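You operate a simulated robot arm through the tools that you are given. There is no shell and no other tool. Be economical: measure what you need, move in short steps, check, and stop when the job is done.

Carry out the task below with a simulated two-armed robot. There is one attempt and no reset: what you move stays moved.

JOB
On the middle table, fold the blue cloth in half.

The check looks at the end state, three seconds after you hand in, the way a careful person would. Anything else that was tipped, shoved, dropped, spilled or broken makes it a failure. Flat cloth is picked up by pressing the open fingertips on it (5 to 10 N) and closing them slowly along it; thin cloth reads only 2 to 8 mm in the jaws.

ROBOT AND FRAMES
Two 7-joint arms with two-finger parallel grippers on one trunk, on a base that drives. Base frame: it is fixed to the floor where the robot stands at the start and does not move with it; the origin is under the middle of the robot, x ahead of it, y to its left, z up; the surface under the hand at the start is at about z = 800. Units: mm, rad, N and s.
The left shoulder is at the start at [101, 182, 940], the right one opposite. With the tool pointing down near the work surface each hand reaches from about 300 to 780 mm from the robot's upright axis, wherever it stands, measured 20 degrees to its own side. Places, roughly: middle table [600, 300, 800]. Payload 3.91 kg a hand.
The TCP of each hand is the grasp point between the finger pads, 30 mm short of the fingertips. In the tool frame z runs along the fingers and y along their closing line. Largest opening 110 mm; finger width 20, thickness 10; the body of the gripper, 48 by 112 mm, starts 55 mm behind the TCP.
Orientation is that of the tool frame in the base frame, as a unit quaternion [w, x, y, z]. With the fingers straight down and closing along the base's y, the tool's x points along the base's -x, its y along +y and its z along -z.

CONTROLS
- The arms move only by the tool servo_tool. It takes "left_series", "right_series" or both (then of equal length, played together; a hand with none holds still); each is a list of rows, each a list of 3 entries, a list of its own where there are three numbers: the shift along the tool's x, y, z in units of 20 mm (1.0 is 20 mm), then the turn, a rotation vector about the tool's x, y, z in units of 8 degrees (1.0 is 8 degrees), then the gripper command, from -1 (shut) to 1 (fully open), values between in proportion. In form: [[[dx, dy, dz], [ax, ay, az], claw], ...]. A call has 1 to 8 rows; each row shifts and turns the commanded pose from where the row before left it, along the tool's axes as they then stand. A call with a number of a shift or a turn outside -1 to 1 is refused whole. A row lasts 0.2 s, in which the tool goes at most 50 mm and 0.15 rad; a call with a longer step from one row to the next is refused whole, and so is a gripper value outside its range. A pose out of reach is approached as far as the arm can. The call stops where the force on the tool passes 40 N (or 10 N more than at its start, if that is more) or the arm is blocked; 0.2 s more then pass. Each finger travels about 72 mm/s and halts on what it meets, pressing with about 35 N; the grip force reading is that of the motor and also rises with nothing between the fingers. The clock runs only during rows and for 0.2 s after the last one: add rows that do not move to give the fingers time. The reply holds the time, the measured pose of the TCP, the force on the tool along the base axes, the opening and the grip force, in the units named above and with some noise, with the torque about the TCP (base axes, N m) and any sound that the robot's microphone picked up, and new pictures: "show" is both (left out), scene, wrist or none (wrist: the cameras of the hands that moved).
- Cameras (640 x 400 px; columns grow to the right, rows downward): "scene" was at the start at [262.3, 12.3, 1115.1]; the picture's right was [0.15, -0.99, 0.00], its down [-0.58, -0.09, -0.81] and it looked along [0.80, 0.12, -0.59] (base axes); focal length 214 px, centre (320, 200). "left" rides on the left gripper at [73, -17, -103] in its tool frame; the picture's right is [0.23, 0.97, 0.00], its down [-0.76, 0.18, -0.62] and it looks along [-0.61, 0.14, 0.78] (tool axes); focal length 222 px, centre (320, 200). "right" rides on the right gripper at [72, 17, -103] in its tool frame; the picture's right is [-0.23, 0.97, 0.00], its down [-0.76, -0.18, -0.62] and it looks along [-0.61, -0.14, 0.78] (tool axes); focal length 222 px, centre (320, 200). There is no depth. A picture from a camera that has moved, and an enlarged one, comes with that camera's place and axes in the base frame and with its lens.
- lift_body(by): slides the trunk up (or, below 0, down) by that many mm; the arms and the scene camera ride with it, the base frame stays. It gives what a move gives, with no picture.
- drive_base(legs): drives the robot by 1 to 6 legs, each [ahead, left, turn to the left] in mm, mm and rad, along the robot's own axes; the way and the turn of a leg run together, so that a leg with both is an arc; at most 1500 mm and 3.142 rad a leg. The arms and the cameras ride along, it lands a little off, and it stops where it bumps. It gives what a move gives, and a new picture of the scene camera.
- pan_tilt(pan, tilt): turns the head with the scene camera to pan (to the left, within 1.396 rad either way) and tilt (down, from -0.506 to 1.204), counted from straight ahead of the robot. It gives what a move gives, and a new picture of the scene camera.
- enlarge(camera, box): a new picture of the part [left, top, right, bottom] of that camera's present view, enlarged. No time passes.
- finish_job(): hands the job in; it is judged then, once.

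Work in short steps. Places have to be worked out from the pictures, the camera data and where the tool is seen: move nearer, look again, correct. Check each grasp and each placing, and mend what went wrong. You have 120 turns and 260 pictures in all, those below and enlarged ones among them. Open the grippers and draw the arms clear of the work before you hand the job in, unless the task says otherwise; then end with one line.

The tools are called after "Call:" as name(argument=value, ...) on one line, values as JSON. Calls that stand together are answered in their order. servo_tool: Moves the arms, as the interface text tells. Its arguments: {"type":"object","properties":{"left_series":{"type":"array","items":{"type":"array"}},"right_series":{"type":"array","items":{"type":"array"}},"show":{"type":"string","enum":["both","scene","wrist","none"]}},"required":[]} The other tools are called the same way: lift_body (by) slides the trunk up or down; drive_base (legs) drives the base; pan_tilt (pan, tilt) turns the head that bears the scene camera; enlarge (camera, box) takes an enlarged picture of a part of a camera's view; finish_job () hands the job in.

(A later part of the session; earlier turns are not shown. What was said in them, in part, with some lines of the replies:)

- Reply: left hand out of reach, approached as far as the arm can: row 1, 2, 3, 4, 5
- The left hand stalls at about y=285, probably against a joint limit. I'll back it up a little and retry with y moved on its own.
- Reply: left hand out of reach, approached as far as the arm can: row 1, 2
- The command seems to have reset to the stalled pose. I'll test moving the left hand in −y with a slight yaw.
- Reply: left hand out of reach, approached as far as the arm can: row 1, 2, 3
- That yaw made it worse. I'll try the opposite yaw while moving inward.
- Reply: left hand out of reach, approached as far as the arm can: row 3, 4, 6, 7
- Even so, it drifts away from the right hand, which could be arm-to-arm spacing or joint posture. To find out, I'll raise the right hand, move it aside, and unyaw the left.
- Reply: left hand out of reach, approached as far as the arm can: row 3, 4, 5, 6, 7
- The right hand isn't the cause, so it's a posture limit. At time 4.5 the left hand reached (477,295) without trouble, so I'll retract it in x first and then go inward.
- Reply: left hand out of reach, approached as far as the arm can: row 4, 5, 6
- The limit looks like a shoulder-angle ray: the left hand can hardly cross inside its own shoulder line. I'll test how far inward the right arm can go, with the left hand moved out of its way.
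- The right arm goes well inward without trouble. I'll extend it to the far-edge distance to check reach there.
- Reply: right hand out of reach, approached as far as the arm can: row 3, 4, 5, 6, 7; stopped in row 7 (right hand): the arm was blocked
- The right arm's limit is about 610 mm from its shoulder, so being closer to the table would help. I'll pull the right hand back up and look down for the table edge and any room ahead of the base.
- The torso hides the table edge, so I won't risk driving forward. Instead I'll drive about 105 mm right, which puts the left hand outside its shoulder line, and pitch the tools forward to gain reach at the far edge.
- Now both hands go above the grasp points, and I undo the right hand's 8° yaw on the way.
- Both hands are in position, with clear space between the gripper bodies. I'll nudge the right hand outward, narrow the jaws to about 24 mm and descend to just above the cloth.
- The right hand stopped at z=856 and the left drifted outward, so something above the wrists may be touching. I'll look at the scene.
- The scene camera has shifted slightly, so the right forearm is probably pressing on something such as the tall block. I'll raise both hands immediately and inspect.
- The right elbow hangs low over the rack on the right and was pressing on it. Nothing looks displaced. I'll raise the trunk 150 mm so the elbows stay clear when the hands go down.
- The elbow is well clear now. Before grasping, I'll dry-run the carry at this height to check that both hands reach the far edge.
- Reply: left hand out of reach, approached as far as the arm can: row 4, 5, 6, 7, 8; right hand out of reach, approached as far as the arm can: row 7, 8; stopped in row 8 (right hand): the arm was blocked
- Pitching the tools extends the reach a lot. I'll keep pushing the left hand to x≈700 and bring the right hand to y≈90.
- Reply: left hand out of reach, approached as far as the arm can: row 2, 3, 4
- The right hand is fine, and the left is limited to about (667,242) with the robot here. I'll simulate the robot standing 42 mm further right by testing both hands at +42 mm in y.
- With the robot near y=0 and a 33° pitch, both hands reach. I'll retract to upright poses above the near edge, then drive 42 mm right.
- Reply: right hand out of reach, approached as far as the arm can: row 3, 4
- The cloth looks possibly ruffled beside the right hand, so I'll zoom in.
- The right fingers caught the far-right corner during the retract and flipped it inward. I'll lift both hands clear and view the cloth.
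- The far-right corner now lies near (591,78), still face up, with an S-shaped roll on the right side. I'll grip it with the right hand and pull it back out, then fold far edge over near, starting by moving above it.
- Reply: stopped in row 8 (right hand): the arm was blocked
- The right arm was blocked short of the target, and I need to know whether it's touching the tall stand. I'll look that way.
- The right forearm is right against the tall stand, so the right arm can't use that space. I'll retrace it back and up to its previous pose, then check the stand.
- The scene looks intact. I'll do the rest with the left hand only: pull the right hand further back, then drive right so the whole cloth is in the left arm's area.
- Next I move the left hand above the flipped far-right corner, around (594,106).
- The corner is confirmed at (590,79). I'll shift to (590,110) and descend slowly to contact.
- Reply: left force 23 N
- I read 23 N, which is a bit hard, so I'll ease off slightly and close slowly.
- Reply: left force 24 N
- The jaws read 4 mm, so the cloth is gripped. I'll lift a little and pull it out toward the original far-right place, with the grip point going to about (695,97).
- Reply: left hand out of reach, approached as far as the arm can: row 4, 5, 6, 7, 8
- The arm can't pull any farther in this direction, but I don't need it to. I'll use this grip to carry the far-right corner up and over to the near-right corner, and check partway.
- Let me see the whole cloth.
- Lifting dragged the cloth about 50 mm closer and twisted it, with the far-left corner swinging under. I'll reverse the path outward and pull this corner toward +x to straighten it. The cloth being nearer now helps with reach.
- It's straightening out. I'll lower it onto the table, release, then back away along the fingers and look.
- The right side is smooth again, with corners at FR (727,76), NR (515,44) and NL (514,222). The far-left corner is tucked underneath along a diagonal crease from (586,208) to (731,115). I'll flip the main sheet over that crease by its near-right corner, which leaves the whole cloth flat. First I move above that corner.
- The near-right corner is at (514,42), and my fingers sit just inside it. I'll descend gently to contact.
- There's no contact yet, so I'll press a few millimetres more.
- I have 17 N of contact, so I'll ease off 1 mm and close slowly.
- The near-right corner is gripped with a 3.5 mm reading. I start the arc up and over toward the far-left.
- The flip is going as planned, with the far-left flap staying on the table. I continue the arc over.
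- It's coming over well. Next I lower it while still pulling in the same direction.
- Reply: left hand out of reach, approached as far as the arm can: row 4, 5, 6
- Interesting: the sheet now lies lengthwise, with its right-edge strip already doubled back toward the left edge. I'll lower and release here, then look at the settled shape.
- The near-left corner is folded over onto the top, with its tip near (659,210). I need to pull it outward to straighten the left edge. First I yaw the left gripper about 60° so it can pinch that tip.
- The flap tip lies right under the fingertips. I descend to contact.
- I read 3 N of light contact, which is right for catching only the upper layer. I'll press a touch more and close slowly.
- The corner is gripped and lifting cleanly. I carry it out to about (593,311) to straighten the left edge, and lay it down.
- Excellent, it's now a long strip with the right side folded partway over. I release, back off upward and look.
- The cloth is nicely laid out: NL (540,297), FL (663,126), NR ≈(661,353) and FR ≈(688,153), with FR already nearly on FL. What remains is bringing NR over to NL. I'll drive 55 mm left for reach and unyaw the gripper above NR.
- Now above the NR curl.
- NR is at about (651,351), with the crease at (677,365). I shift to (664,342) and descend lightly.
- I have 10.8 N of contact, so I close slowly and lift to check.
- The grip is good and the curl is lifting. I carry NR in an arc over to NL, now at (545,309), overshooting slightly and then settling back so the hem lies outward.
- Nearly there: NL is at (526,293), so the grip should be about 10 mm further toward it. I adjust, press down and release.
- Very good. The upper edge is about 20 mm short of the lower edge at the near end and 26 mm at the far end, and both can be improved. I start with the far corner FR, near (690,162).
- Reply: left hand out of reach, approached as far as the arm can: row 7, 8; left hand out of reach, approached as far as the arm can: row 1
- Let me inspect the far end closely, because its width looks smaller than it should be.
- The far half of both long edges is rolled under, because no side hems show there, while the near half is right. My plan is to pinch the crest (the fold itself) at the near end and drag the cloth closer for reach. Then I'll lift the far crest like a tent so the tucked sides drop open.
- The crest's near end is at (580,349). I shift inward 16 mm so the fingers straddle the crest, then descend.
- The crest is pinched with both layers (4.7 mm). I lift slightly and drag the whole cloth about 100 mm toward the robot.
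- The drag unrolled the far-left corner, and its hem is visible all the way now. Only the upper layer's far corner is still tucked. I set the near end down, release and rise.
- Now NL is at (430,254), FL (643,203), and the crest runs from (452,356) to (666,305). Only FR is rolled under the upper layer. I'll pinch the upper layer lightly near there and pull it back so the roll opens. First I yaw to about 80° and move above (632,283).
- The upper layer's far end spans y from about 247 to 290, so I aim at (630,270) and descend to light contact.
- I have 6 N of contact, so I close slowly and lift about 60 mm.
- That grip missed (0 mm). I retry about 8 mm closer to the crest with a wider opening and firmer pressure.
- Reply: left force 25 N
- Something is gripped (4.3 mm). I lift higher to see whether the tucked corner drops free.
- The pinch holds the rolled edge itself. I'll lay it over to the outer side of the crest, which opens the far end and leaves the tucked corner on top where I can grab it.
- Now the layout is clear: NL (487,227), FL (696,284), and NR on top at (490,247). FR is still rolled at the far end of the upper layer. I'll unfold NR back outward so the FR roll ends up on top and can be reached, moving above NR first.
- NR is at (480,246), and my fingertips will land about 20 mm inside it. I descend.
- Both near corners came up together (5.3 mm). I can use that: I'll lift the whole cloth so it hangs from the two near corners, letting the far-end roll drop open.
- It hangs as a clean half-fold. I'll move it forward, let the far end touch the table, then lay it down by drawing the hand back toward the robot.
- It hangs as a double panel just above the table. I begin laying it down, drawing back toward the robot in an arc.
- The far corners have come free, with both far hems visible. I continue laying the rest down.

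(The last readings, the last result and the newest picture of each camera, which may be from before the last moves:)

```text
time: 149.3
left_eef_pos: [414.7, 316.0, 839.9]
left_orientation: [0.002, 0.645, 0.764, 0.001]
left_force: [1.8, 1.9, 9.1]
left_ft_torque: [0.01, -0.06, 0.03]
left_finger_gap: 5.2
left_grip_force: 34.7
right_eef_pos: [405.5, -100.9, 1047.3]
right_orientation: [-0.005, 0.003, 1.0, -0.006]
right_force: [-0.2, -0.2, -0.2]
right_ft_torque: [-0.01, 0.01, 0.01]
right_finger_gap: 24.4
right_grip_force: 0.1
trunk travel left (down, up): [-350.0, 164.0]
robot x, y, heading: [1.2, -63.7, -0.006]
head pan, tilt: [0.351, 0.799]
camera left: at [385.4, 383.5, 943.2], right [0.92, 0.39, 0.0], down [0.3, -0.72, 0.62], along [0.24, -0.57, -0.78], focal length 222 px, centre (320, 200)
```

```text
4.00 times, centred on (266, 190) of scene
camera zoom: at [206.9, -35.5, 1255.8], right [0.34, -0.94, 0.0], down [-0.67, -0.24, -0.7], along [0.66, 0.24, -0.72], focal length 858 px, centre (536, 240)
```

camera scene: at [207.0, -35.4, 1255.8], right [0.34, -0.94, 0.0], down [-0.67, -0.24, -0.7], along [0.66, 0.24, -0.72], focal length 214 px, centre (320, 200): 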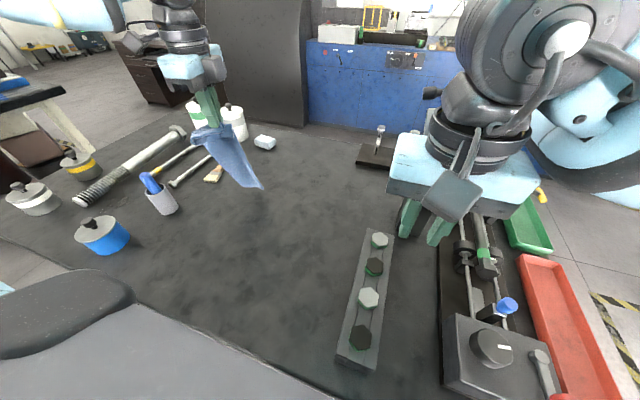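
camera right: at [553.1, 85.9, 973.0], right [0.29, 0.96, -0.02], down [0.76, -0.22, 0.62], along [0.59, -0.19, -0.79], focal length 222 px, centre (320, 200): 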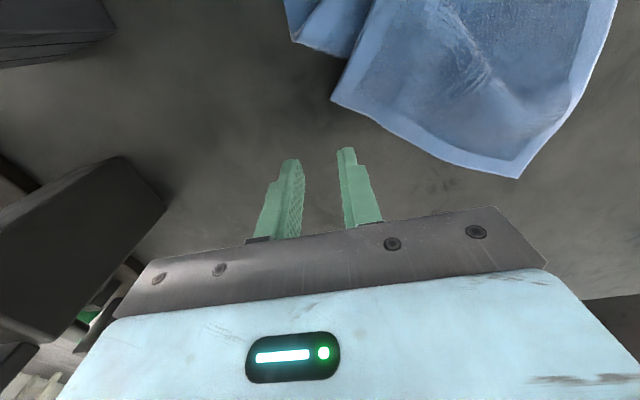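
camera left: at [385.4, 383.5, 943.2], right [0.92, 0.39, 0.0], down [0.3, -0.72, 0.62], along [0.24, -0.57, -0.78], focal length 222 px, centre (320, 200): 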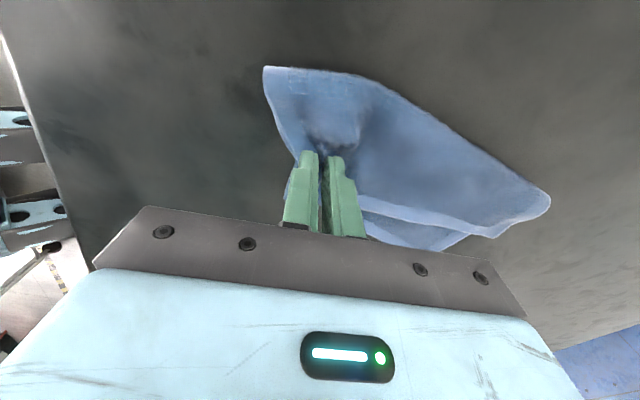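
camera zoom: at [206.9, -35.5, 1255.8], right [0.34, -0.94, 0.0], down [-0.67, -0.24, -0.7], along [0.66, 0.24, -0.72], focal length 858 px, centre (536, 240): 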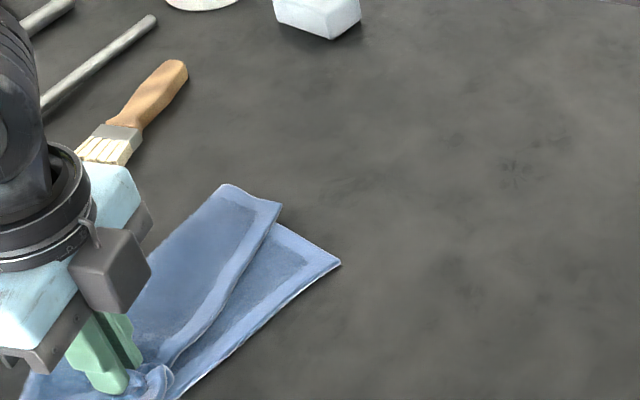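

Beautiful: all four hems are visible and both layers lie flat. I release and rise to inspect.

Call:
servo_tool(left_series=[[[0, 0, 0], [0, 0, 0], -0.85], [[0, 0, 0], [0, 0, 0], -0.7], [[0, 0, 0], [0, 0, 0], -0.55], [[0, 0, -1], [0, 0, 0], -0.55], [[0, 0, -1], [0, 0, 0], -0.55], [[0, 0, -1], [0, 0, 0], -0.55], [[0, 0, -1], [0, 0, 0], -0.55], [[1, 0, -0.5], [0, 0, 0], -0.55]], show="none")

Call:
servo_tool(left_series=[[[1, 0, 0], [0, 0, 0], -0.56], [[1, 0, 0], [0, 0, 0], -0.56], [[1, 0, 0], [0, 0, 0], -0.56]], show="wrist")

Call:
enlarge(camera="scene", box=[186, 160, 346, 260])

```text
time: 151.1
left_eef_pos: [410.3, 334.8, 930.2]
left_orientation: [0.0, 0.645, 0.765, 0.0]
left_force: [0.1, 0.2, -0.1]
left_ft_torque: [-0.04, -0.03, 0.01]
left_finger_gap: 24.7
left_grip_force: 0.1
right_eef_pos: [405.4, -99.5, 1045.4]
right_orientation: [-0.006, 0.003, 1.0, -0.006]
right_force: [-1.0, -0.8, 0.5]
right_ft_torque: [-0.01, -0.03, 0.02]
right_finger_gap: 24.5
right_grip_force: 0.0
trunk travel left (down, up): [-350.0, 164.0]
robot x, y, heading: [-0.7, -64.0, -0.009]
head pan, tilt: [0.351, 0.799]
```

```text
time: 151.9
left_eef_pos: [398.8, 394.4, 929.1]
left_orientation: [-0.001, 0.645, 0.765, 0.0]
left_force: [0.5, 0.6, -0.2]
left_ft_torque: [0.03, 0.01, 0.0]
left_finger_gap: 24.3
left_grip_force: 0.1
right_eef_pos: [404.6, -100.5, 1046.9]
right_orientation: [-0.005, 0.003, 1.0, -0.006]
right_force: [-0.5, 0.9, 0.2]
right_ft_torque: [-0.01, -0.02, 0.0]
right_finger_gap: 24.1
right_grip_force: 0.1
trunk travel left (down, up): [-350.0, 164.0]
robot x, y, heading: [1.1, -60.0, -0.006]
head pan, tilt: [0.351, 0.799]
camera left: at [370.3, 462.2, 1030.7], right [0.92, 0.39, 0.0], down [0.3, -0.72, 0.62], along [0.24, -0.57, -0.78], focal length 222 px, centre (320, 200)
```

left: 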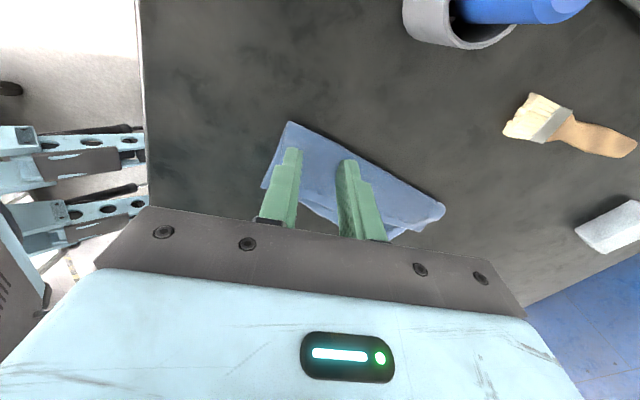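

```text
4.00 times, centred on (266, 210) of scene
camera zoom: at [207.0, -34.7, 1255.7], right [0.34, -0.94, 0.0], down [-0.67, -0.24, -0.7], along [0.66, 0.24, -0.72], focal length 858 px, centre (536, 160)
```

zoom: 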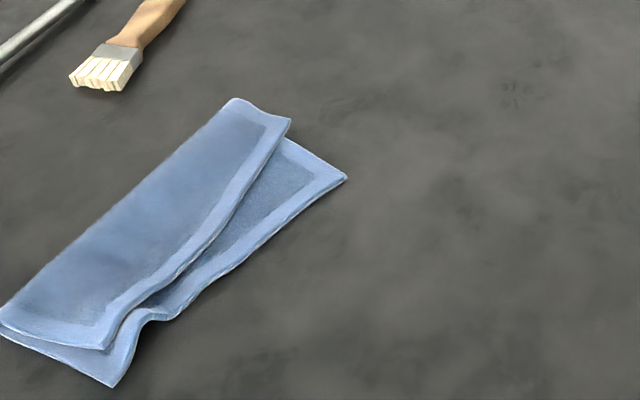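

Excellent: a clean fold with all hems visible. FR is at (591,304) and should go onto FL at (560,241), while NR is about 24 mm from NL. I grip FR next, moving above it.

Call:
servo_tool(left_series=[[[-0.64, 1, 0], [0, 0, 0], -0.62], [[-0.64, 1, 0], [0, 0, 0], -0.62], [[-0.64, 1, 0], [0, 0, 0], -0.62], [[-0.64, 1, 0], [0, 0, 0], -0.62], [[-0.64, 1, 0.4], [0, 0, 0], -0.62], [[-0.64, 1, 0.6], [0, 0, 0], -0.62], [[-0.64, 1, 0.6], [0, 0, 0], -0.62], [[-0.64, 1, 0.6], [0, 0, 0], -0.62]], show="wrist")

```text
time: 153.7
left_eef_pos: [579.0, 318.6, 887.2]
left_orientation: [0.0, 0.644, 0.765, 0.001]
left_force: [0.3, -0.5, 0.3]
left_ft_torque: [0.01, 0.03, -0.04]
left_finger_gap: 21.0
left_grip_force: 0.1
right_eef_pos: [406.2, -100.7, 1045.6]
right_orientation: [-0.005, 0.003, 1.0, -0.006]
right_force: [-0.6, 0.1, -0.8]
right_ft_torque: [0.0, 0.02, -0.04]
right_finger_gap: 24.2
right_grip_force: 0.0
trunk travel left (down, up): [-350.0, 164.0]
robot x, y, heading: [2.7, -62.1, -0.005]
head pan, tilt: [0.351, 0.799]
camera left: at [548.8, 386.5, 989.5], right [0.92, 0.39, 0.0], down [0.3, -0.72, 0.62], along [0.24, -0.57, -0.78], focal length 222 px, centre (320, 200)
```

left: 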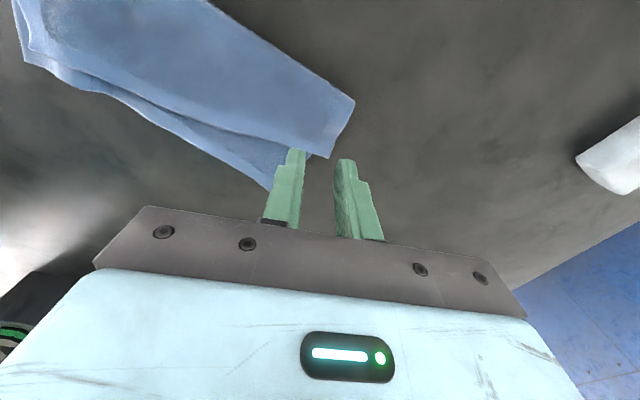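

FR is confirmed at (594,303), so I'm well placed and descend to contact.

Call:
servo_tool(left_series=[[[0, -0.05, 0.7], [0, 0, 0], -0.62], [[0, 0, 0.7], [0, 0, 0], -0.62], [[0, 0, 0.5], [0, 0, 0], -0.62], [[0, 0, 0.3], [0, 0, 0], -0.62], [[0, 0, 0.2], [0, 0, 0], -0.62], [[0, 0, 0.1], [0, 0, 0], -0.62], [[0, 0, 0], [0, 0, 0], -0.62]], show="none")

```text
time: 155.3
left_eef_pos: [574.4, 319.2, 836.1]
left_orientation: [0.002, 0.644, 0.765, 0.001]
left_force: [-0.4, 1.8, 3.5]
left_ft_torque: [-0.03, 0.05, -0.02]
left_finger_gap: 21.0
left_grip_force: 0.0
right_eef_pos: [405.7, -99.9, 1046.8]
right_orientation: [-0.005, 0.004, 1.0, -0.006]
right_force: [0.5, -0.3, 0.2]
right_ft_torque: [-0.02, 0.04, 0.02]
right_finger_gap: 24.2
right_grip_force: 0.0
trunk travel left (down, up): [-350.0, 164.0]
robot x, y, heading: [-0.7, -65.9, -0.008]
head pan, tilt: [0.351, 0.799]
```

Call:
servo_tool(left_series=[[[0, 0, 0.07], [0, 0, 0], -0.62], [[0, 0, 0], [0, 0, 0], -0.69], [[0, 0, 0], [0, 0, 0], -0.76], [[0, 0, 0], [0, 0, 0], -0.83], [[0, 0, 0], [0, 0, 0], -0.9], [[0, 0, 0], [0, 0, 0], -1], [[0, 0, 0], [0, 0, 0], -1], [[0, 0, 0], [0, 0, 0], -1]], show="none")

Call:
servo_tool(left_series=[[[0, 0, -1], [0, 0, 0], -1], [[0, 0, -1], [0, 0, 0], -1], [[0, 0, 0], [0, 0, 0], -1]], show="wrist")

Call:
enlarge(camera="scene", box=[186, 160, 346, 260])

```text
time: 157.1
left_eef_pos: [574.3, 320.4, 835.7]
left_orientation: [0.0, 0.644, 0.765, 0.001]
left_force: [-2.0, -0.7, 10.5]
left_ft_torque: [-0.07, 0.05, -0.04]
left_finger_gap: 4.7
left_grip_force: 35.2
right_eef_pos: [404.1, -100.4, 1046.2]
right_orientation: [-0.005, 0.004, 1.0, -0.006]
right_force: [0.3, -0.6, 0.6]
right_ft_torque: [0.0, 0.02, -0.01]
right_finger_gap: 24.2
right_grip_force: 0.0
trunk travel left (down, up): [-350.0, 164.0]
robot x, y, heading: [0.9, -62.6, -0.006]
head pan, tilt: [0.351, 0.799]
```

```text
time: 157.9
left_eef_pos: [573.6, 319.6, 874.3]
left_orientation: [0.001, 0.645, 0.764, 0.0]
left_force: [-0.1, 1.1, -0.3]
left_ft_torque: [0.02, 0.01, -0.02]
left_finger_gap: 5.1
left_grip_force: 35.0
right_eef_pos: [404.3, -99.5, 1045.8]
right_orientation: [-0.006, 0.004, 1.0, -0.005]
right_force: [0.0, -0.2, 0.0]
right_ft_torque: [0.02, 0.02, 0.04]
right_finger_gap: 24.2
right_grip_force: 0.1
trunk travel left (down, up): [-350.0, 164.0]
robot x, y, heading: [4.0, -60.0, -0.003]
head pan, tilt: [0.351, 0.799]
camera left: at [545.9, 387.1, 976.5], right [0.92, 0.39, 0.0], down [0.3, -0.72, 0.62], along [0.24, -0.57, -0.78], focal length 222 px, centre (320, 200)
```

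left: 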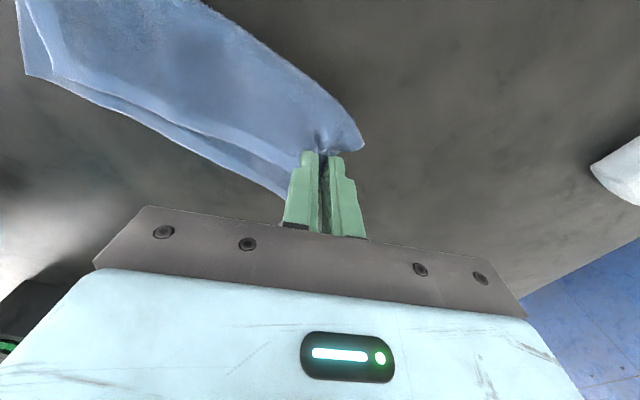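

```text
4.00 times, centred on (266, 210) of scene
camera zoom: at [207.4, -35.1, 1255.6], right [0.34, -0.94, 0.0], down [-0.67, -0.24, -0.7], along [0.66, 0.24, -0.72], focal length 858 px, centre (536, 160)
```

zoom: 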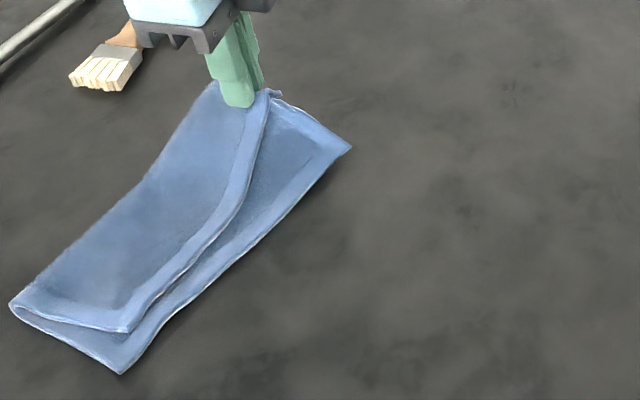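

Both layers came up together (5.1 mm). I set it down, release, and try again with lighter pressure.

Call:
servo_tool(left_series=[[[0, 0, 1], [0, 0, 0], -1], [[0, 0, 0.85], [0, 0, 0], -1], [[0, 0, 0], [0, 0, 0], -0.8], [[0, 0, 0], [0, 0, 0], -0.5], [[0, 0, -0.5], [0, 0, 0], -0.5], [[0, 0, -1], [0, 0, 0], -0.5], [[0, 0, -1], [0, 0, 0], -0.6], [[0, 0, 0], [0, 0, 0], -0.6]], show="wrist")

Call:
enlarge(camera="scene", box=[186, 160, 346, 260])

```text
time: 159.7
left_eef_pos: [574.7, 319.1, 889.6]
left_orientation: [0.0, 0.644, 0.765, 0.0]
left_force: [0.0, 0.2, -0.1]
left_ft_torque: [0.0, 0.02, 0.01]
left_finger_gap: 22.0
left_grip_force: 0.1
right_eef_pos: [406.3, -99.9, 1046.7]
right_orientation: [-0.005, 0.004, 1.0, -0.006]
right_force: [0.0, -0.7, 0.5]
right_ft_torque: [0.05, 0.0, -0.01]
right_finger_gap: 24.4
right_grip_force: 0.0
trunk travel left (down, up): [-350.0, 164.0]
robot x, y, heading: [-0.4, -60.5, -0.0]
head pan, tilt: [0.351, 0.799]
camera left: at [545.5, 386.8, 991.9], right [0.92, 0.39, 0.0], down [0.3, -0.72, 0.62], along [0.24, -0.57, -0.78], focal length 222 px, centre (320, 200)
```

left: 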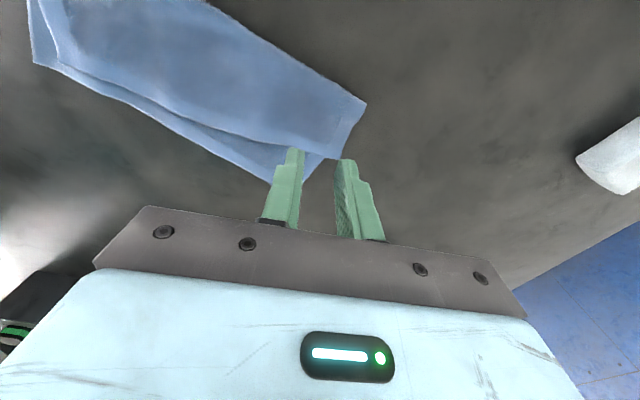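

```text
4.00 times, centred on (266, 210) of scene
camera zoom: at [207.4, -35.2, 1255.7], right [0.34, -0.94, 0.0], down [-0.67, -0.24, -0.7], along [0.66, 0.24, -0.72], focal length 858 px, centre (536, 160)
```

zoom: 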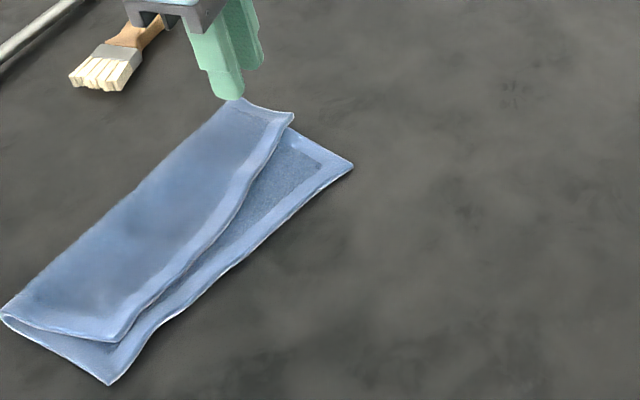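

It's very tidy now, with FR at (595,300). I retry with about 4 N of pressure.

Call:
servo_tool(left_series=[[[-0.2, 0.1, 0.8], [0, 0, 0], -0.6], [[0, 0, 0.8], [0, 0, 0], -0.6], [[0, 0, 0.5], [0, 0, 0], -0.6], [[0, 0, 0.3], [0, 0, 0], -0.6], [[0, 0, 0.15], [0, 0, 0], -0.6], [[0, 0, 0.05], [0, 0, 0], -0.6], [[0, 0, 0], [0, 0, 0], -0.6]], show="none")

```text
time: 161.3
left_eef_pos: [577.4, 315.7, 835.9]
left_orientation: [0.0, 0.645, 0.764, 0.001]
left_force: [-1.2, -0.5, 4.8]
left_ft_torque: [-0.01, 0.03, 0.0]
left_finger_gap: 22.0
left_grip_force: 0.0
right_eef_pos: [404.2, -100.2, 1046.8]
right_orientation: [-0.005, 0.004, 1.0, -0.006]
right_force: [-0.3, 0.8, -0.4]
right_ft_torque: [0.02, 0.0, -0.02]
right_finger_gap: 24.0
right_grip_force: 0.3
trunk travel left (down, up): [-350.0, 164.0]
robot x, y, heading: [-0.5, -60.0, -0.005]
head pan, tilt: [0.351, 0.799]
```

Call:
servo_tool(left_series=[[[0, 0, 0], [0, 0, 0], -0.66], [[0, 0, -0.02], [0, 0, 0], -0.73], [[0, 0, 0], [0, 0, 0], -0.8], [[0, 0, -0.02], [0, 0, 0], -0.87], [[0, 0, 0], [0, 0, 0], -0.94], [[0, 0, 0], [0, 0, 0], -1], [[0, 0, 0], [0, 0, 0], -1]], show="none")

Call:
servo_tool(left_series=[[[0, 0, -1], [0, 0, 0], -1], [[0, 0, -0.8], [0, 0, 0], -1], [[0, 0, 0], [0, 0, 0], -1]], show="none")

Call:
enlarge(camera="scene", box=[186, 160, 346, 260])

```text
time: 162.9
left_eef_pos: [577.0, 316.2, 837.7]
left_orientation: [0.001, 0.645, 0.765, 0.001]
left_force: [1.8, 0.3, 7.3]
left_ft_torque: [-0.01, -0.01, -0.02]
left_finger_gap: 3.3
left_grip_force: 35.5
right_eef_pos: [405.0, -100.3, 1044.5]
right_orientation: [-0.005, 0.004, 1.0, -0.006]
right_force: [-1.2, 0.3, 0.2]
right_ft_torque: [0.01, 0.02, 0.02]
right_finger_gap: 24.0
right_grip_force: 0.0
trunk travel left (down, up): [-350.0, 164.0]
robot x, y, heading: [1.6, -63.4, -0.006]
head pan, tilt: [0.351, 0.799]
```

```text
time: 163.7
left_eef_pos: [577.3, 316.9, 871.9]
left_orientation: [0.0, 0.644, 0.765, 0.0]
left_force: [0.6, -0.1, 0.6]
left_ft_torque: [0.02, 0.03, -0.03]
left_finger_gap: 3.2
left_grip_force: 34.8
right_eef_pos: [405.3, -100.2, 1045.4]
right_orientation: [-0.005, 0.003, 1.0, -0.005]
right_force: [0.4, 0.8, 0.2]
right_ft_torque: [-0.02, -0.01, 0.02]
right_finger_gap: 24.2
right_grip_force: 0.2
trunk travel left (down, up): [-350.0, 164.0]
robot x, y, heading: [-2.0, -59.5, -0.007]
head pan, tilt: [0.351, 0.799]
```

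```text
4.00 times, centred on (266, 210) of scene
camera zoom: at [207.3, -35.1, 1255.7], right [0.34, -0.94, 0.0], down [-0.67, -0.24, -0.7], along [0.66, 0.24, -0.72], focal length 858 px, centre (536, 160)
```

zoom: 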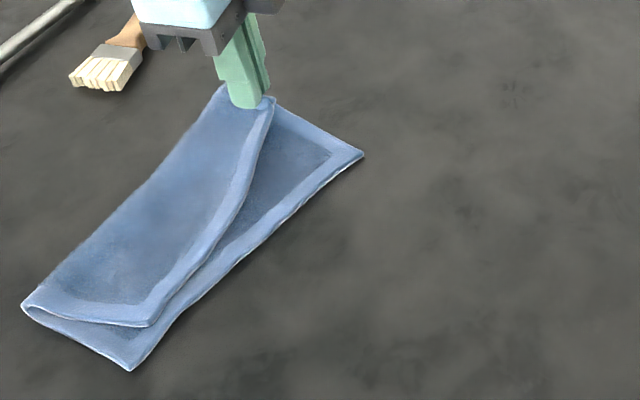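

Only the upper layer this time (3.2 mm). I carry FR in a small arc onto FL, now at (584,239), with a slight overshoot and settle.

Call:
servo_tool(left_series=[[[-0.8, -0.2, -0.6], [0, 0, 0], -1], [[-0.85, -0.2, -0.2], [0, 0, 0], -1], [[-0.85, -0.2, 0.5], [0, 0, 0], -1], [[-0.8, -0.2, 0.9], [0, 0, 0], -1], [[0.35, 0, 0.7], [0, 0, 0], -1], [[0, 0, 0.3], [0, 0, 0], -1], [[0, 0, 0], [0, 0, 0], -1]], show="wrist")

Call:
enlarge(camera="scene", box=[186, 160, 346, 260])

```text
time: 165.3
left_eef_pos: [572.3, 255.5, 841.5]
left_orientation: [0.001, 0.644, 0.765, 0.001]
left_force: [0.0, 1.4, 5.0]
left_ft_torque: [0.05, 0.03, 0.02]
left_finger_gap: 3.0
left_grip_force: 34.9
right_eef_pos: [404.6, -100.6, 1046.5]
right_orientation: [-0.005, 0.004, 1.0, -0.007]
right_force: [-0.6, -0.5, 0.1]
right_ft_torque: [0.02, -0.03, 0.0]
right_finger_gap: 24.1
right_grip_force: 0.0
trunk travel left (down, up): [-350.0, 164.0]
robot x, y, heading: [-1.7, -61.2, -0.001]
head pan, tilt: [0.351, 0.799]
camera left: at [543.1, 322.8, 944.1], right [0.92, 0.39, 0.0], down [0.3, -0.72, 0.62], along [0.24, -0.57, -0.78], focal length 222 px, centre (320, 200)
```

left: 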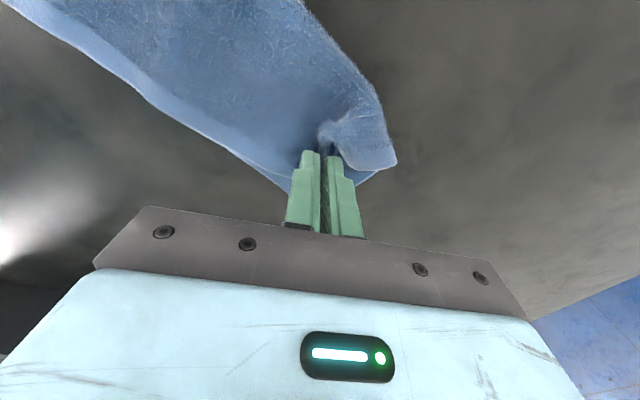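

```text
4.00 times, centred on (266, 210) of scene
camera zoom: at [206.8, -35.3, 1255.8], right [0.34, -0.94, 0.0], down [-0.67, -0.24, -0.7], along [0.66, 0.24, -0.72], focal length 858 px, centre (536, 160)
```

zoom: 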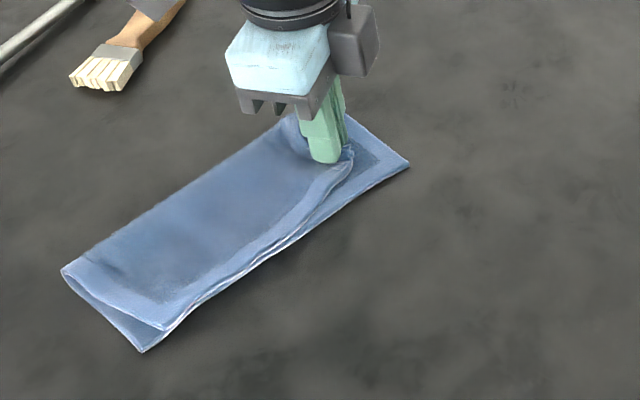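

The lower layer slid along with it: FL is now at (588,204), so about 32 mm remain. I lift a bit and carry it the rest of the way.

Call:
servo_tool(left_series=[[[-0.1, 0, -1], [0, 0, 0], -1], [[-0.5, 0.05, -0.5], [0, 0, 0], -1], [[-0.7, 0.1, 0.3], [0, 0, 0], -1], [[-0.6, 0, 0.7], [0, 0, 0], -1], [[0.3, 0, 0.5], [0, 0, 0], -1], [[0, 0, 0.1], [0, 0, 0], -1], [[0, 0, 0], [0, 0, 0], -1]], show="wrist")

Call:
enlarge(camera="scene", box=[186, 160, 346, 260])

```text
time: 166.9
left_eef_pos: [581.8, 224.1, 839.3]
left_orientation: [0.001, 0.644, 0.765, 0.001]
left_force: [0.8, 0.8, 7.4]
left_ft_torque: [0.02, -0.03, 0.01]
left_finger_gap: 3.0
left_grip_force: 34.9
right_eef_pos: [405.6, -100.4, 1046.0]
right_orientation: [-0.005, 0.003, 1.0, -0.006]
right_force: [0.4, 0.1, -0.1]
right_ft_torque: [0.0, 0.0, 0.0]
right_finger_gap: 24.4
right_grip_force: 0.1
trunk travel left (down, up): [-350.0, 164.0]
robot x, y, heading: [-0.9, -60.4, -0.004]
head pan, tilt: [0.351, 0.799]
camera left: at [551.0, 291.7, 941.3], right [0.92, 0.39, 0.0], down [0.3, -0.72, 0.62], along [0.24, -0.57, -0.78], focal length 222 px, centre (320, 200)
```

left: 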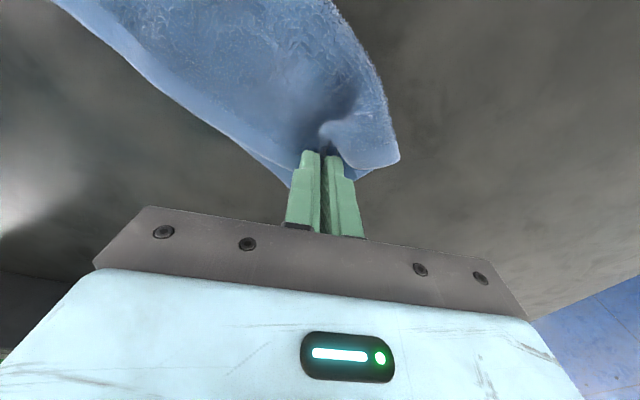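

```text
4.00 times, centred on (266, 210) of scene
camera zoom: at [206.7, -35.3, 1255.8], right [0.34, -0.94, 0.0], down [-0.67, -0.24, -0.7], along [0.66, 0.24, -0.72], focal length 858 px, centre (536, 160)
```

zoom: 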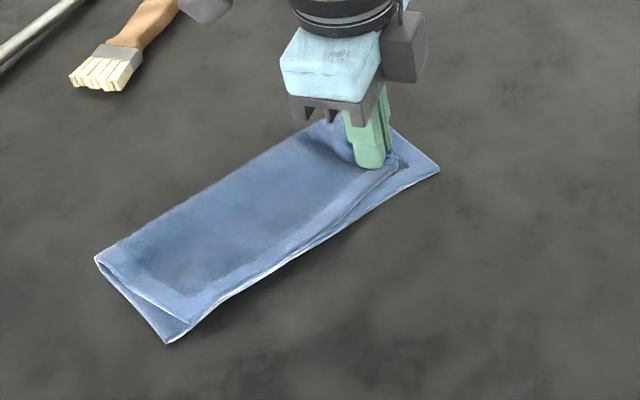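

It dragged again; about 24 mm remains. A higher arc should peel the crest up rather than drag the sheet, so I lift 80 mm, go over, and come down.

Call:
servo_tool(left_series=[[[0.3, 0.2, -1], [0, 0, 0], -1], [[0.3, 0.2, -1], [0, 0, 0], -1], [[0.2, 0.2, -1], [0, 0, 0], -1], [[0, 0, -1], [0, 0, 0], -1], [[-0.5, -0.38, -0.2], [0, 0, 0], -1], [[-0.7, -0.52, 0.3], [0, 0, 0], -1], [[-0.6, -0.44, 1], [0, 0, 0], -1], [[-0.3, -0.2, 1], [0, 0, 0], -1]], show="none")

Call:
servo_tool(left_series=[[[0, 0, 0.95], [0, 0, 0], -1], [[0, 0, 0.7], [0, 0, 0], -1], [[0.2, 0.15, 0.2], [0, 0, 0], -1], [[0, 0, 0], [0, 0, 0], -1]], show="wrist")

Call:
enlarge(camera="scene", box=[186, 160, 346, 260])

```text
time: 168.7
left_eef_pos: [565.8, 195.9, 876.7]
left_orientation: [-0.001, 0.644, 0.765, 0.0]
left_force: [-0.8, -0.5, -0.5]
left_ft_torque: [-0.01, 0.03, -0.01]
left_finger_gap: 3.1
left_grip_force: 35.4
right_eef_pos: [405.6, -101.7, 1046.7]
right_orientation: [-0.005, 0.004, 1.0, -0.007]
right_force: [0.7, -0.1, 0.1]
right_ft_torque: [-0.01, 0.02, 0.02]
right_finger_gap: 24.0
right_grip_force: 0.1
trunk travel left (down, up): [-350.0, 164.0]
robot x, y, heading: [-3.6, -59.8, -0.005]
head pan, tilt: [0.351, 0.799]
```

```text
time: 169.7
left_eef_pos: [568.6, 200.8, 841.2]
left_orientation: [0.002, 0.645, 0.765, 0.001]
left_force: [-0.9, -2.9, 10.1]
left_ft_torque: [-0.06, 0.03, -0.01]
left_finger_gap: 3.3
left_grip_force: 34.8
right_eef_pos: [405.3, -99.7, 1046.5]
right_orientation: [-0.005, 0.004, 1.0, -0.006]
right_force: [0.2, -0.4, -0.5]
right_ft_torque: [0.0, -0.02, -0.04]
right_finger_gap: 24.3
right_grip_force: 0.0
trunk travel left (down, up): [-350.0, 164.0]
robot x, y, heading: [2.0, -62.4, -0.005]
head pan, tilt: [0.351, 0.799]
camera left: at [539.3, 268.1, 943.7], right [0.92, 0.39, 0.0], down [0.3, -0.72, 0.62], along [0.24, -0.57, -0.78], focal length 222 px, centre (320, 200)
```

left: 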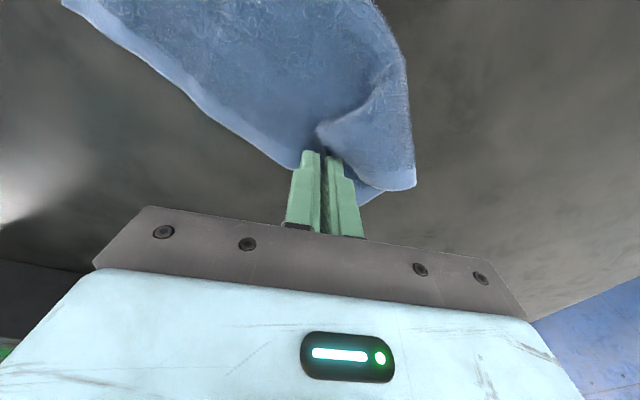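

```text
4.00 times, centred on (266, 210) of scene
camera zoom: at [206.3, -35.8, 1255.9], right [0.34, -0.94, 0.0], down [-0.67, -0.24, -0.7], along [0.66, 0.24, -0.72], focal length 858 px, centre (536, 160)
```

zoom: 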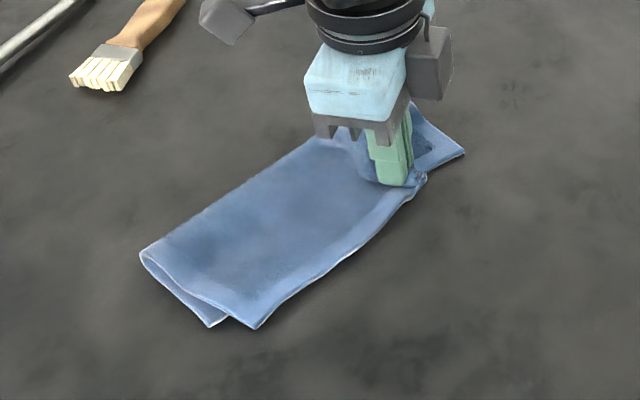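

The upper layer now reaches the lower edge but sits about 33 mm short lengthwise at the far corner. I shift the grip to (602,190), just inside FL at (611,170).

Call:
servo_tool(left_series=[[[0, 0.2, -1], [0, 0, 0], -1], [[-0.2, 0.5, -0.3], [0, 0, 0], -1], [[-0.3, 0.5, 0], [0, 0, 0], -1], [[-0.3, 0.4, 0.6], [0, 0, 0], -1], [[0, 0, 0.6], [0, 0, 0], -1], [[0, 0, 0], [0, 0, 0], -1]], show="none")

Call:
enlarge(camera="scene", box=[206, 160, 366, 260])

```text
time: 171.1
left_eef_pos: [601.7, 188.7, 839.8]
left_orientation: [-0.001, 0.645, 0.764, 0.0]
left_force: [0.1, 0.0, 1.8]
left_ft_torque: [0.04, 0.02, -0.02]
left_finger_gap: 3.3
left_grip_force: 34.4
right_eef_pos: [405.7, -100.3, 1046.0]
right_orientation: [-0.005, 0.003, 1.0, -0.006]
right_force: [-0.1, -0.2, 0.0]
right_ft_torque: [-0.02, 0.01, -0.02]
right_finger_gap: 24.3
right_grip_force: 0.0
trunk travel left (down, up): [-350.0, 164.0]
robot x, y, heading: [2.2, -59.3, -0.007]
head pan, tilt: [0.351, 0.799]
```

```text
4.00 times, centred on (286, 210) of scene
camera zoom: at [207.1, -35.3, 1255.7], right [0.34, -0.94, 0.0], down [-0.67, -0.24, -0.7], along [0.66, 0.24, -0.72], focal length 858 px, centre (456, 160)
```

zoom: 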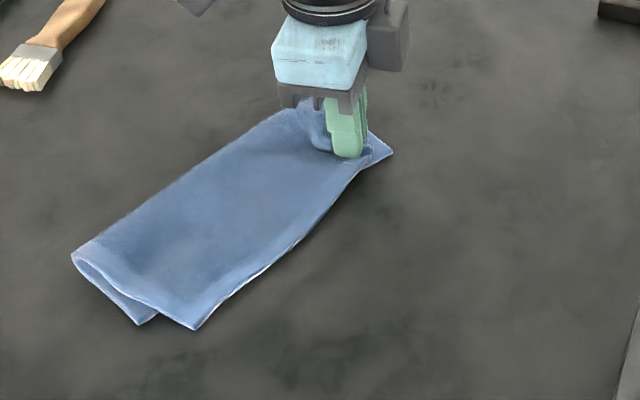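

The far end is nearly matched. I release there and look.

Call:
servo_tool(left_series=[[[0, 0, 0.1], [0, 0, 0], -0.9], [[0, 0, 0], [0, 0, 0], -0.75], [[0, 0, 0], [0, 0, 0], -0.6], [[0, 0, -1], [0, 0, 0], -0.6], [[0, 0, -1], [0, 0, 0], -0.6], [[0, 0, -1], [0, 0, 0], -0.6], [[1, 0, -1], [0, 0, 0], -0.6], [[1, 0, 0], [0, 0, 0], -0.6]], show="none")

Call:
servo_tool(left_series=[[[1, -0.8, 0], [0, 0, 0], -0.6], [[1, -1, 0], [0, 0, 0], -0.6], [[1, -1, 0], [0, 0, 0], -0.6]], show="wrist")

Call:
enlarge(camera="scene", box=[206, 160, 334, 260])

```text
time: 172.9
left_eef_pos: [595.0, 227.6, 920.2]
left_orientation: [0.0, 0.644, 0.765, 0.001]
left_force: [0.4, 0.2, -0.3]
left_ft_torque: [0.02, 0.01, -0.03]
left_finger_gap: 22.2
left_grip_force: 0.1
right_eef_pos: [405.4, -100.9, 1044.8]
right_orientation: [-0.006, 0.003, 1.0, -0.006]
right_force: [-0.1, 0.5, -0.4]
right_ft_torque: [0.0, 0.01, -0.01]
right_finger_gap: 24.2
right_grip_force: 0.0
trunk travel left (down, up): [-350.0, 164.0]
robot x, y, heading: [2.4, -61.1, -0.005]
head pan, tilt: [0.351, 0.799]
```

```text
time: 173.7
left_eef_pos: [528.4, 278.4, 918.7]
left_orientation: [0.001, 0.645, 0.764, 0.0]
left_force: [-0.8, 0.1, 0.1]
left_ft_torque: [-0.03, -0.02, -0.01]
left_finger_gap: 22.0
left_grip_force: 0.0
right_eef_pos: [405.3, -100.2, 1046.5]
right_orientation: [-0.006, 0.004, 1.0, -0.006]
right_force: [-0.1, 0.5, -0.2]
right_ft_torque: [0.03, 0.0, -0.03]
right_finger_gap: 24.1
right_grip_force: 0.1
trunk travel left (down, up): [-350.0, 164.0]
robot x, y, heading: [-0.4, -57.0, -0.0]
head pan, tilt: [0.351, 0.799]
camera left: at [499.0, 345.7, 1021.3], right [0.92, 0.39, 0.0], down [0.3, -0.72, 0.62], along [0.24, -0.57, -0.78], focal length 222 px, centre (320, 200)
```

left: 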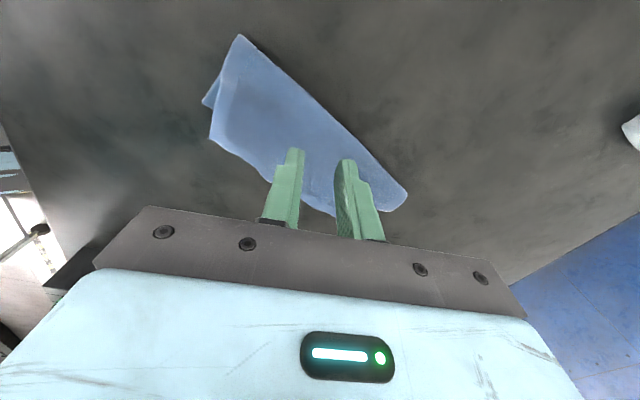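

```text
4.00 times, centred on (270, 210) of scene
camera zoom: at [206.5, -34.7, 1255.8], right [0.34, -0.94, 0.0], down [-0.67, -0.24, -0.7], along [0.66, 0.24, -0.72], focal length 858 px, centre (520, 160)
```

zoom: 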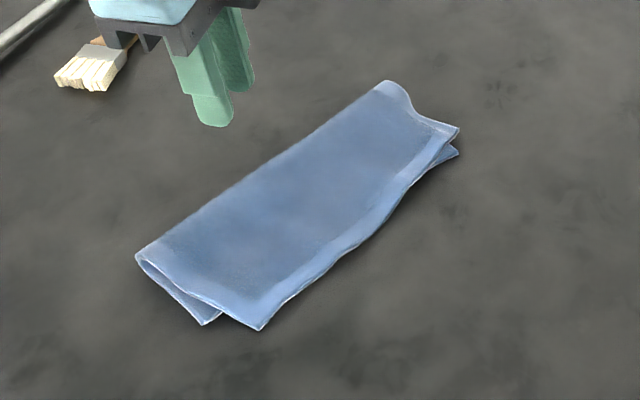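

Nearly perfect at the far end, where FR and FL are within about 17 mm. At the near end NR overshoots NL by about 37 mm, so I'll pull NR back roughly 25 mm. I move above (448,227).

Call:
servo_tool(left_series=[[[-0.36, -0.87, 0.2], [0, 0, 0], -0.6], [[-0.36, -0.87, 0.3], [0, 0, 0], -0.6], [[-0.36, -0.87, 0.3], [0, 0, 0], -0.6], [[-0.36, -0.87, 0.4], [0, 0, 0], -0.6], [[-0.36, -0.87, 0.5], [0, 0, 0], -0.6], [[0, 0, 0], [0, 0, 0], -0.6]], show="wrist")

```text
time: 175.1
left_eef_pos: [450.0, 226.8, 885.2]
left_orientation: [0.0, 0.644, 0.765, 0.0]
left_force: [-0.2, -0.2, -0.3]
left_ft_torque: [-0.01, 0.0, -0.01]
left_finger_gap: 21.9
left_grip_force: 0.0
right_eef_pos: [405.3, -100.0, 1047.2]
right_orientation: [-0.005, 0.004, 1.0, -0.006]
right_force: [0.5, -0.5, -1.3]
right_ft_torque: [0.01, -0.01, -0.01]
right_finger_gap: 23.8
right_grip_force: 0.0
trunk travel left (down, up): [-350.0, 164.0]
robot x, y, heading: [1.0, -64.9, -0.004]
head pan, tilt: [0.351, 0.799]
camera left: at [420.8, 294.3, 987.8], right [0.92, 0.39, 0.0], down [0.3, -0.72, 0.62], along [0.24, -0.57, -0.78], focal length 222 px, centre (320, 200)
```

left: 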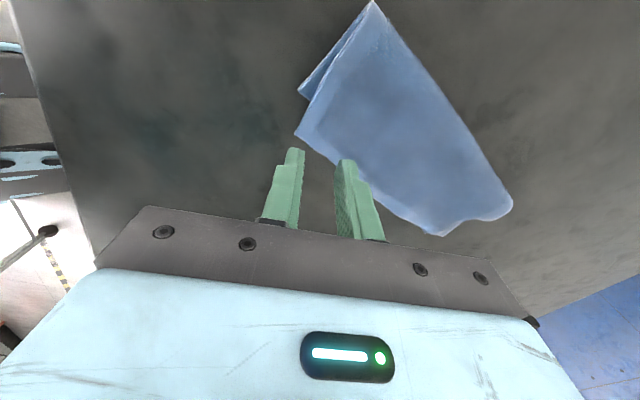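

NR is at (431,219) and NL at (423,250). The grip spot is good, so I descend to light contact.

Call:
servo_tool(left_series=[[[0.12, 0, 0.8], [0, 0, 0], -0.6], [[0, 0, 0.7], [0, 0, 0], -0.6], [[0, 0, 0.5], [0, 0, 0], -0.6], [[0, 0, 0.3], [0, 0, 0], -0.6], [[0, 0, 0.15], [0, 0, 0], -0.6], [[0, 0, 0.1], [0, 0, 0], -0.6], [[0, 0, 0], [0, 0, 0], -0.6]], show="none")

```text
time: 176.7
left_eef_pos: [449.9, 230.1, 835.9]
left_orientation: [0.0, 0.645, 0.764, 0.001]
left_force: [0.5, 0.0, 2.5]
left_ft_torque: [0.05, -0.05, -0.02]
left_finger_gap: 22.1
left_grip_force: 0.1
right_eef_pos: [406.4, -99.2, 1047.4]
right_orientation: [-0.006, 0.003, 1.0, -0.006]
right_force: [-1.0, 0.6, 0.3]
right_ft_torque: [0.0, -0.01, 0.0]
right_finger_gap: 24.2
right_grip_force: 0.0
trunk travel left (down, up): [-350.0, 164.0]
robot x, y, heading: [5.0, -59.8, -0.008]
head pan, tilt: [0.351, 0.799]
```

Call:
servo_tool(left_series=[[[0, 0, 0.08], [0, 0, 0], -0.64], [[0, 0, 0], [0, 0, 0], -0.72], [[0, 0, 0], [0, 0, 0], -0.8], [[0, 0, 0], [0, 0, 0], -0.88], [[0, 0, 0], [0, 0, 0], -0.96], [[0, 0, 0], [0, 0, 0], -1], [[0, 0, 0], [0, 0, 0], -1]], show="none")

Call:
servo_tool(left_series=[[[0, 0, -0.8], [0, 0, 0], -1], [[0, 0, -0.5], [0, 0, 0], -1], [[0, 0, 0], [0, 0, 0], -1]], show="wrist")

Call:
enlarge(camera="scene", box=[206, 160, 334, 260])

```text
time: 178.3
left_eef_pos: [449.0, 230.1, 835.1]
left_orientation: [0.0, 0.645, 0.764, 0.001]
left_force: [0.6, -0.3, 13.0]
left_ft_torque: [-0.03, -0.06, -0.05]
left_finger_gap: 3.6
left_grip_force: 34.7
right_eef_pos: [404.7, -100.7, 1046.5]
right_orientation: [-0.005, 0.003, 1.0, -0.006]
right_force: [-0.3, 0.1, 0.1]
right_ft_torque: [0.01, 0.0, -0.01]
right_finger_gap: 24.2
right_grip_force: 0.2
trunk travel left (down, up): [-350.0, 164.0]
robot x, y, heading: [0.3, -59.5, -0.01]
head pan, tilt: [0.351, 0.799]
```

```text
time: 179.1
left_eef_pos: [449.2, 231.4, 857.8]
left_orientation: [-0.001, 0.645, 0.764, 0.0]
left_force: [-0.1, -0.1, 0.5]
left_ft_torque: [0.03, -0.01, -0.04]
left_finger_gap: 3.1
left_grip_force: 35.2
right_eef_pos: [405.8, -100.9, 1046.4]
right_orientation: [-0.005, 0.004, 1.0, -0.006]
right_force: [0.4, -0.6, -0.4]
right_ft_torque: [-0.05, 0.02, 0.0]
right_finger_gap: 24.5
right_grip_force: 0.1
trunk travel left (down, up): [-350.0, 164.0]
robot x, y, heading: [-1.9, -61.6, -0.008]
head pan, tilt: [0.351, 0.799]
camera left: at [420.9, 299.0, 960.8], right [0.92, 0.39, 0.0], down [0.3, -0.72, 0.62], along [0.24, -0.57, -0.78], focal length 222 px, centre (320, 200)
```

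left: 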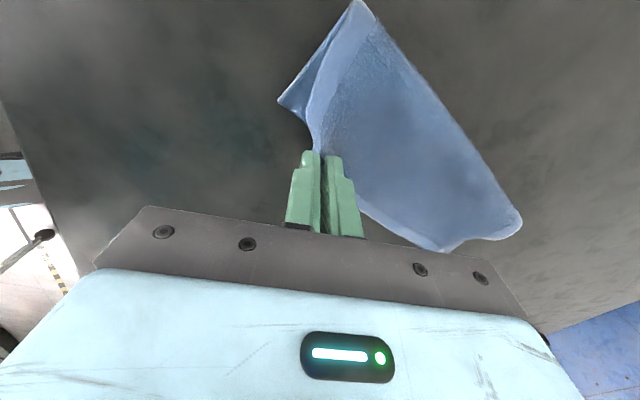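

```text
4.00 times, centred on (270, 210) of scene
camera zoom: at [207.3, -35.2, 1255.7], right [0.34, -0.94, 0.0], down [-0.67, -0.24, -0.7], along [0.66, 0.24, -0.72], focal length 858 px, centre (520, 160)
```

zoom: 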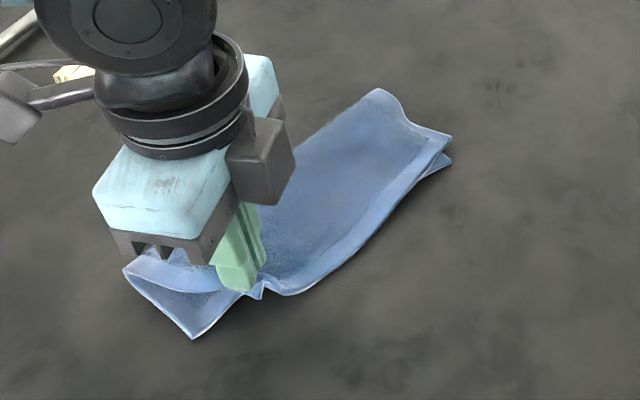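

Only the upper layer is gripped (3.1 mm). I move it back toward NL by about 26 mm, set it down and release.

Call:
servo_tool(left_series=[[[0.6, -0.27, 0], [0, 0, 0], -1], [[0.6, -0.27, 0.4], [0, 0, 0], -1], [[0, 0, 0.5], [0, 0, 0], -1], [[0, 0, 0.1], [0, 0, 0], -0.85], [[0, 0, 0], [0, 0, 0], -0.7], [[0, 0, 0], [0, 0, 0], -0.55], [[0, 0, -1], [0, 0, 0], -0.55], [[0, 0, -1], [0, 0, 0], -0.55]], show="none")

Call:
servo_tool(left_series=[[[0, 0, -1], [0, 0, 0], -0.5], [[0.5, 0, -1], [0, 0, 0], -0.5], [[1, 0, -0.5], [0, 0, 0], -0.5], [[1, 0, 0], [0, 0, 0], -0.5], [[1, 0, 0], [0, 0, 0], -0.5], [[1, 0, 0], [0, 0, 0], -0.5], [[1, 0, 0], [0, 0, 0], -0.5]], show="none")

Call:
enlarge(camera="scene", box=[206, 160, 334, 260])

```text
time: 180.9
left_eef_pos: [435.5, 253.3, 881.1]
left_orientation: [0.0, 0.645, 0.764, 0.0]
left_force: [0.5, -0.6, 1.1]
left_ft_torque: [-0.04, -0.02, 0.04]
left_finger_gap: 24.7
left_grip_force: 0.1
right_eef_pos: [405.6, -100.6, 1045.9]
right_orientation: [-0.005, 0.003, 1.0, -0.006]
right_force: [1.0, -1.1, 0.6]
right_ft_torque: [0.01, 0.01, 0.02]
right_finger_gap: 24.2
right_grip_force: 0.1
trunk travel left (down, up): [-350.0, 164.0]
robot x, y, heading: [2.2, -61.2, -0.007]
head pan, tilt: [0.351, 0.799]
```

```text
time: 182.5
left_eef_pos: [415.6, 363.0, 927.8]
left_orientation: [0.001, 0.645, 0.764, 0.0]
left_force: [0.1, 1.2, -0.4]
left_ft_torque: [0.0, 0.0, 0.05]
left_finger_gap: 27.2
left_grip_force: 0.1
right_eef_pos: [405.6, -100.3, 1045.7]
right_orientation: [-0.005, 0.003, 1.0, -0.006]
right_force: [0.9, 0.3, 0.3]
right_ft_torque: [-0.02, 0.0, 0.01]
right_finger_gap: 24.3
right_grip_force: 0.1
trunk travel left (down, up): [-350.0, 164.0]
robot x, y, heading: [0.0, -63.4, -0.003]
head pan, tilt: [0.351, 0.799]
```

```text
4.00 times, centred on (270, 210) of scene
camera zoom: at [207.0, -34.8, 1255.7], right [0.34, -0.94, 0.0], down [-0.67, -0.24, -0.7], along [0.66, 0.24, -0.72], focal length 858 px, centre (520, 160)
```

zoom: 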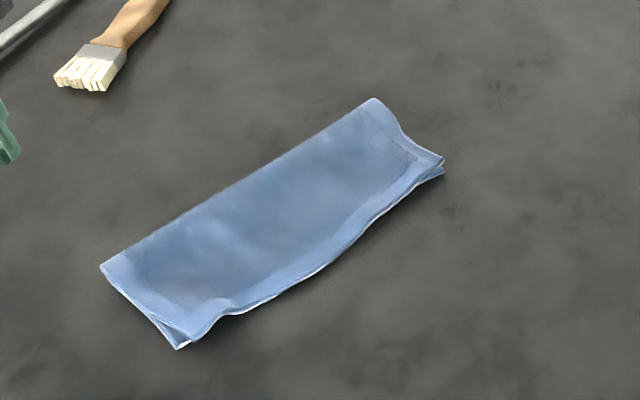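

That's a very good half fold, with both ends aligned within about 10 mm. I raise the left arm clear, open both grippers, and take a final look around.

Call:
servo_tool(left_series=[[[0.5, 0, -1], [0, 0, 0], 0], [[0, 0, -1], [0, 0, 0], 0.5], [[0, 0, -1], [0, 0, 0], 1], [[0, 0, -1], [0, 0, 0], 1], [[0, 0, 0], [0, 0, 0], 1], [[0, 0, 0], [0, 0, 0], 1]], right_series=[[[0, 0, 0], [0, 0, 0], 0], [[0, 0, 0], [0, 0, 0], 0.5], [[0, 0, 0], [0, 0, 0], 1], [[0, 0, 0], [0, 0, 0], 1], [[0, 0, 0], [0, 0, 0], 1], [[0, 0, 0], [0, 0, 0], 1]], show="none")

Call:
pan_tilt(pan=0.1, tilt=0.75)

```text
time: 183.9
left_eef_pos: [415.9, 370.3, 1011.8]
left_orientation: [0.0, 0.645, 0.764, 0.0]
left_force: [-0.1, -0.2, -0.4]
left_ft_torque: [-0.02, 0.0, -0.05]
left_finger_gap: 110.2
left_grip_force: 0.0
right_eef_pos: [405.5, -100.0, 1046.1]
right_orientation: [-0.005, 0.004, 1.0, -0.007]
right_force: [-0.2, -0.3, -0.6]
right_ft_torque: [-0.02, 0.0, -0.03]
right_finger_gap: 110.0
right_grip_force: 0.1
trunk travel left (down, up): [-350.0, 164.0]
robot x, y, heading: [-1.3, -65.9, -0.004]
head pan, tilt: [0.351, 0.799]
```

```text
time: 184.7
left_eef_pos: [415.8, 370.1, 1010.4]
left_orientation: [0.001, 0.645, 0.764, 0.0]
left_force: [0.0, -0.5, -0.8]
left_ft_torque: [-0.01, 0.02, -0.01]
left_finger_gap: 110.1
left_grip_force: 0.1
right_eef_pos: [405.6, -100.0, 1045.5]
right_orientation: [-0.006, 0.004, 1.0, -0.006]
right_force: [-0.4, 0.2, -0.5]
right_ft_torque: [0.02, 0.04, 0.02]
right_finger_gap: 109.9
right_grip_force: 0.0
trunk travel left (down, up): [-350.0, 164.0]
robot x, y, heading: [0.7, -65.3, -0.006]
head pan, tilt: [0.099, 0.75]
camera scene: at [213.8, -54.7, 1259.7], right [0.09, -1.0, 0.0], down [-0.68, -0.06, -0.73], along [0.73, 0.07, -0.68], focal length 214 px, centre (320, 200)
```

scene: 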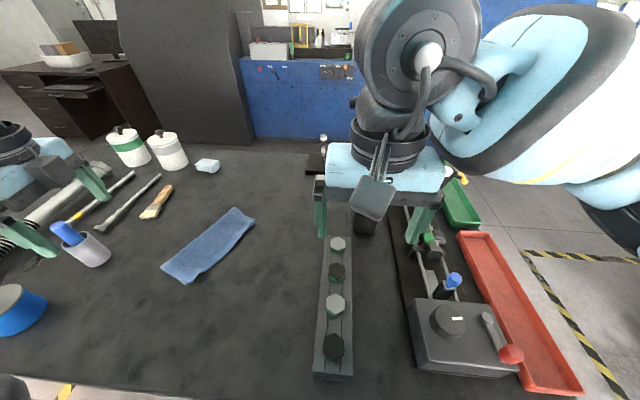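

The cloth is folded in half, everything else on the table is standing where it was, and both hands are open and clear. I hand in.

Call:
finish_job()

```text
The job is handed in.
```

The blue cloth is folded in half on the middle table, edges matching within about 10–15 mm, though it ended up closer to the robot and turned from where it started. The right arm pressed against the rack, and probably the tall stand, on the right while I was finding its reach, but nothing looked moved in the final picture.
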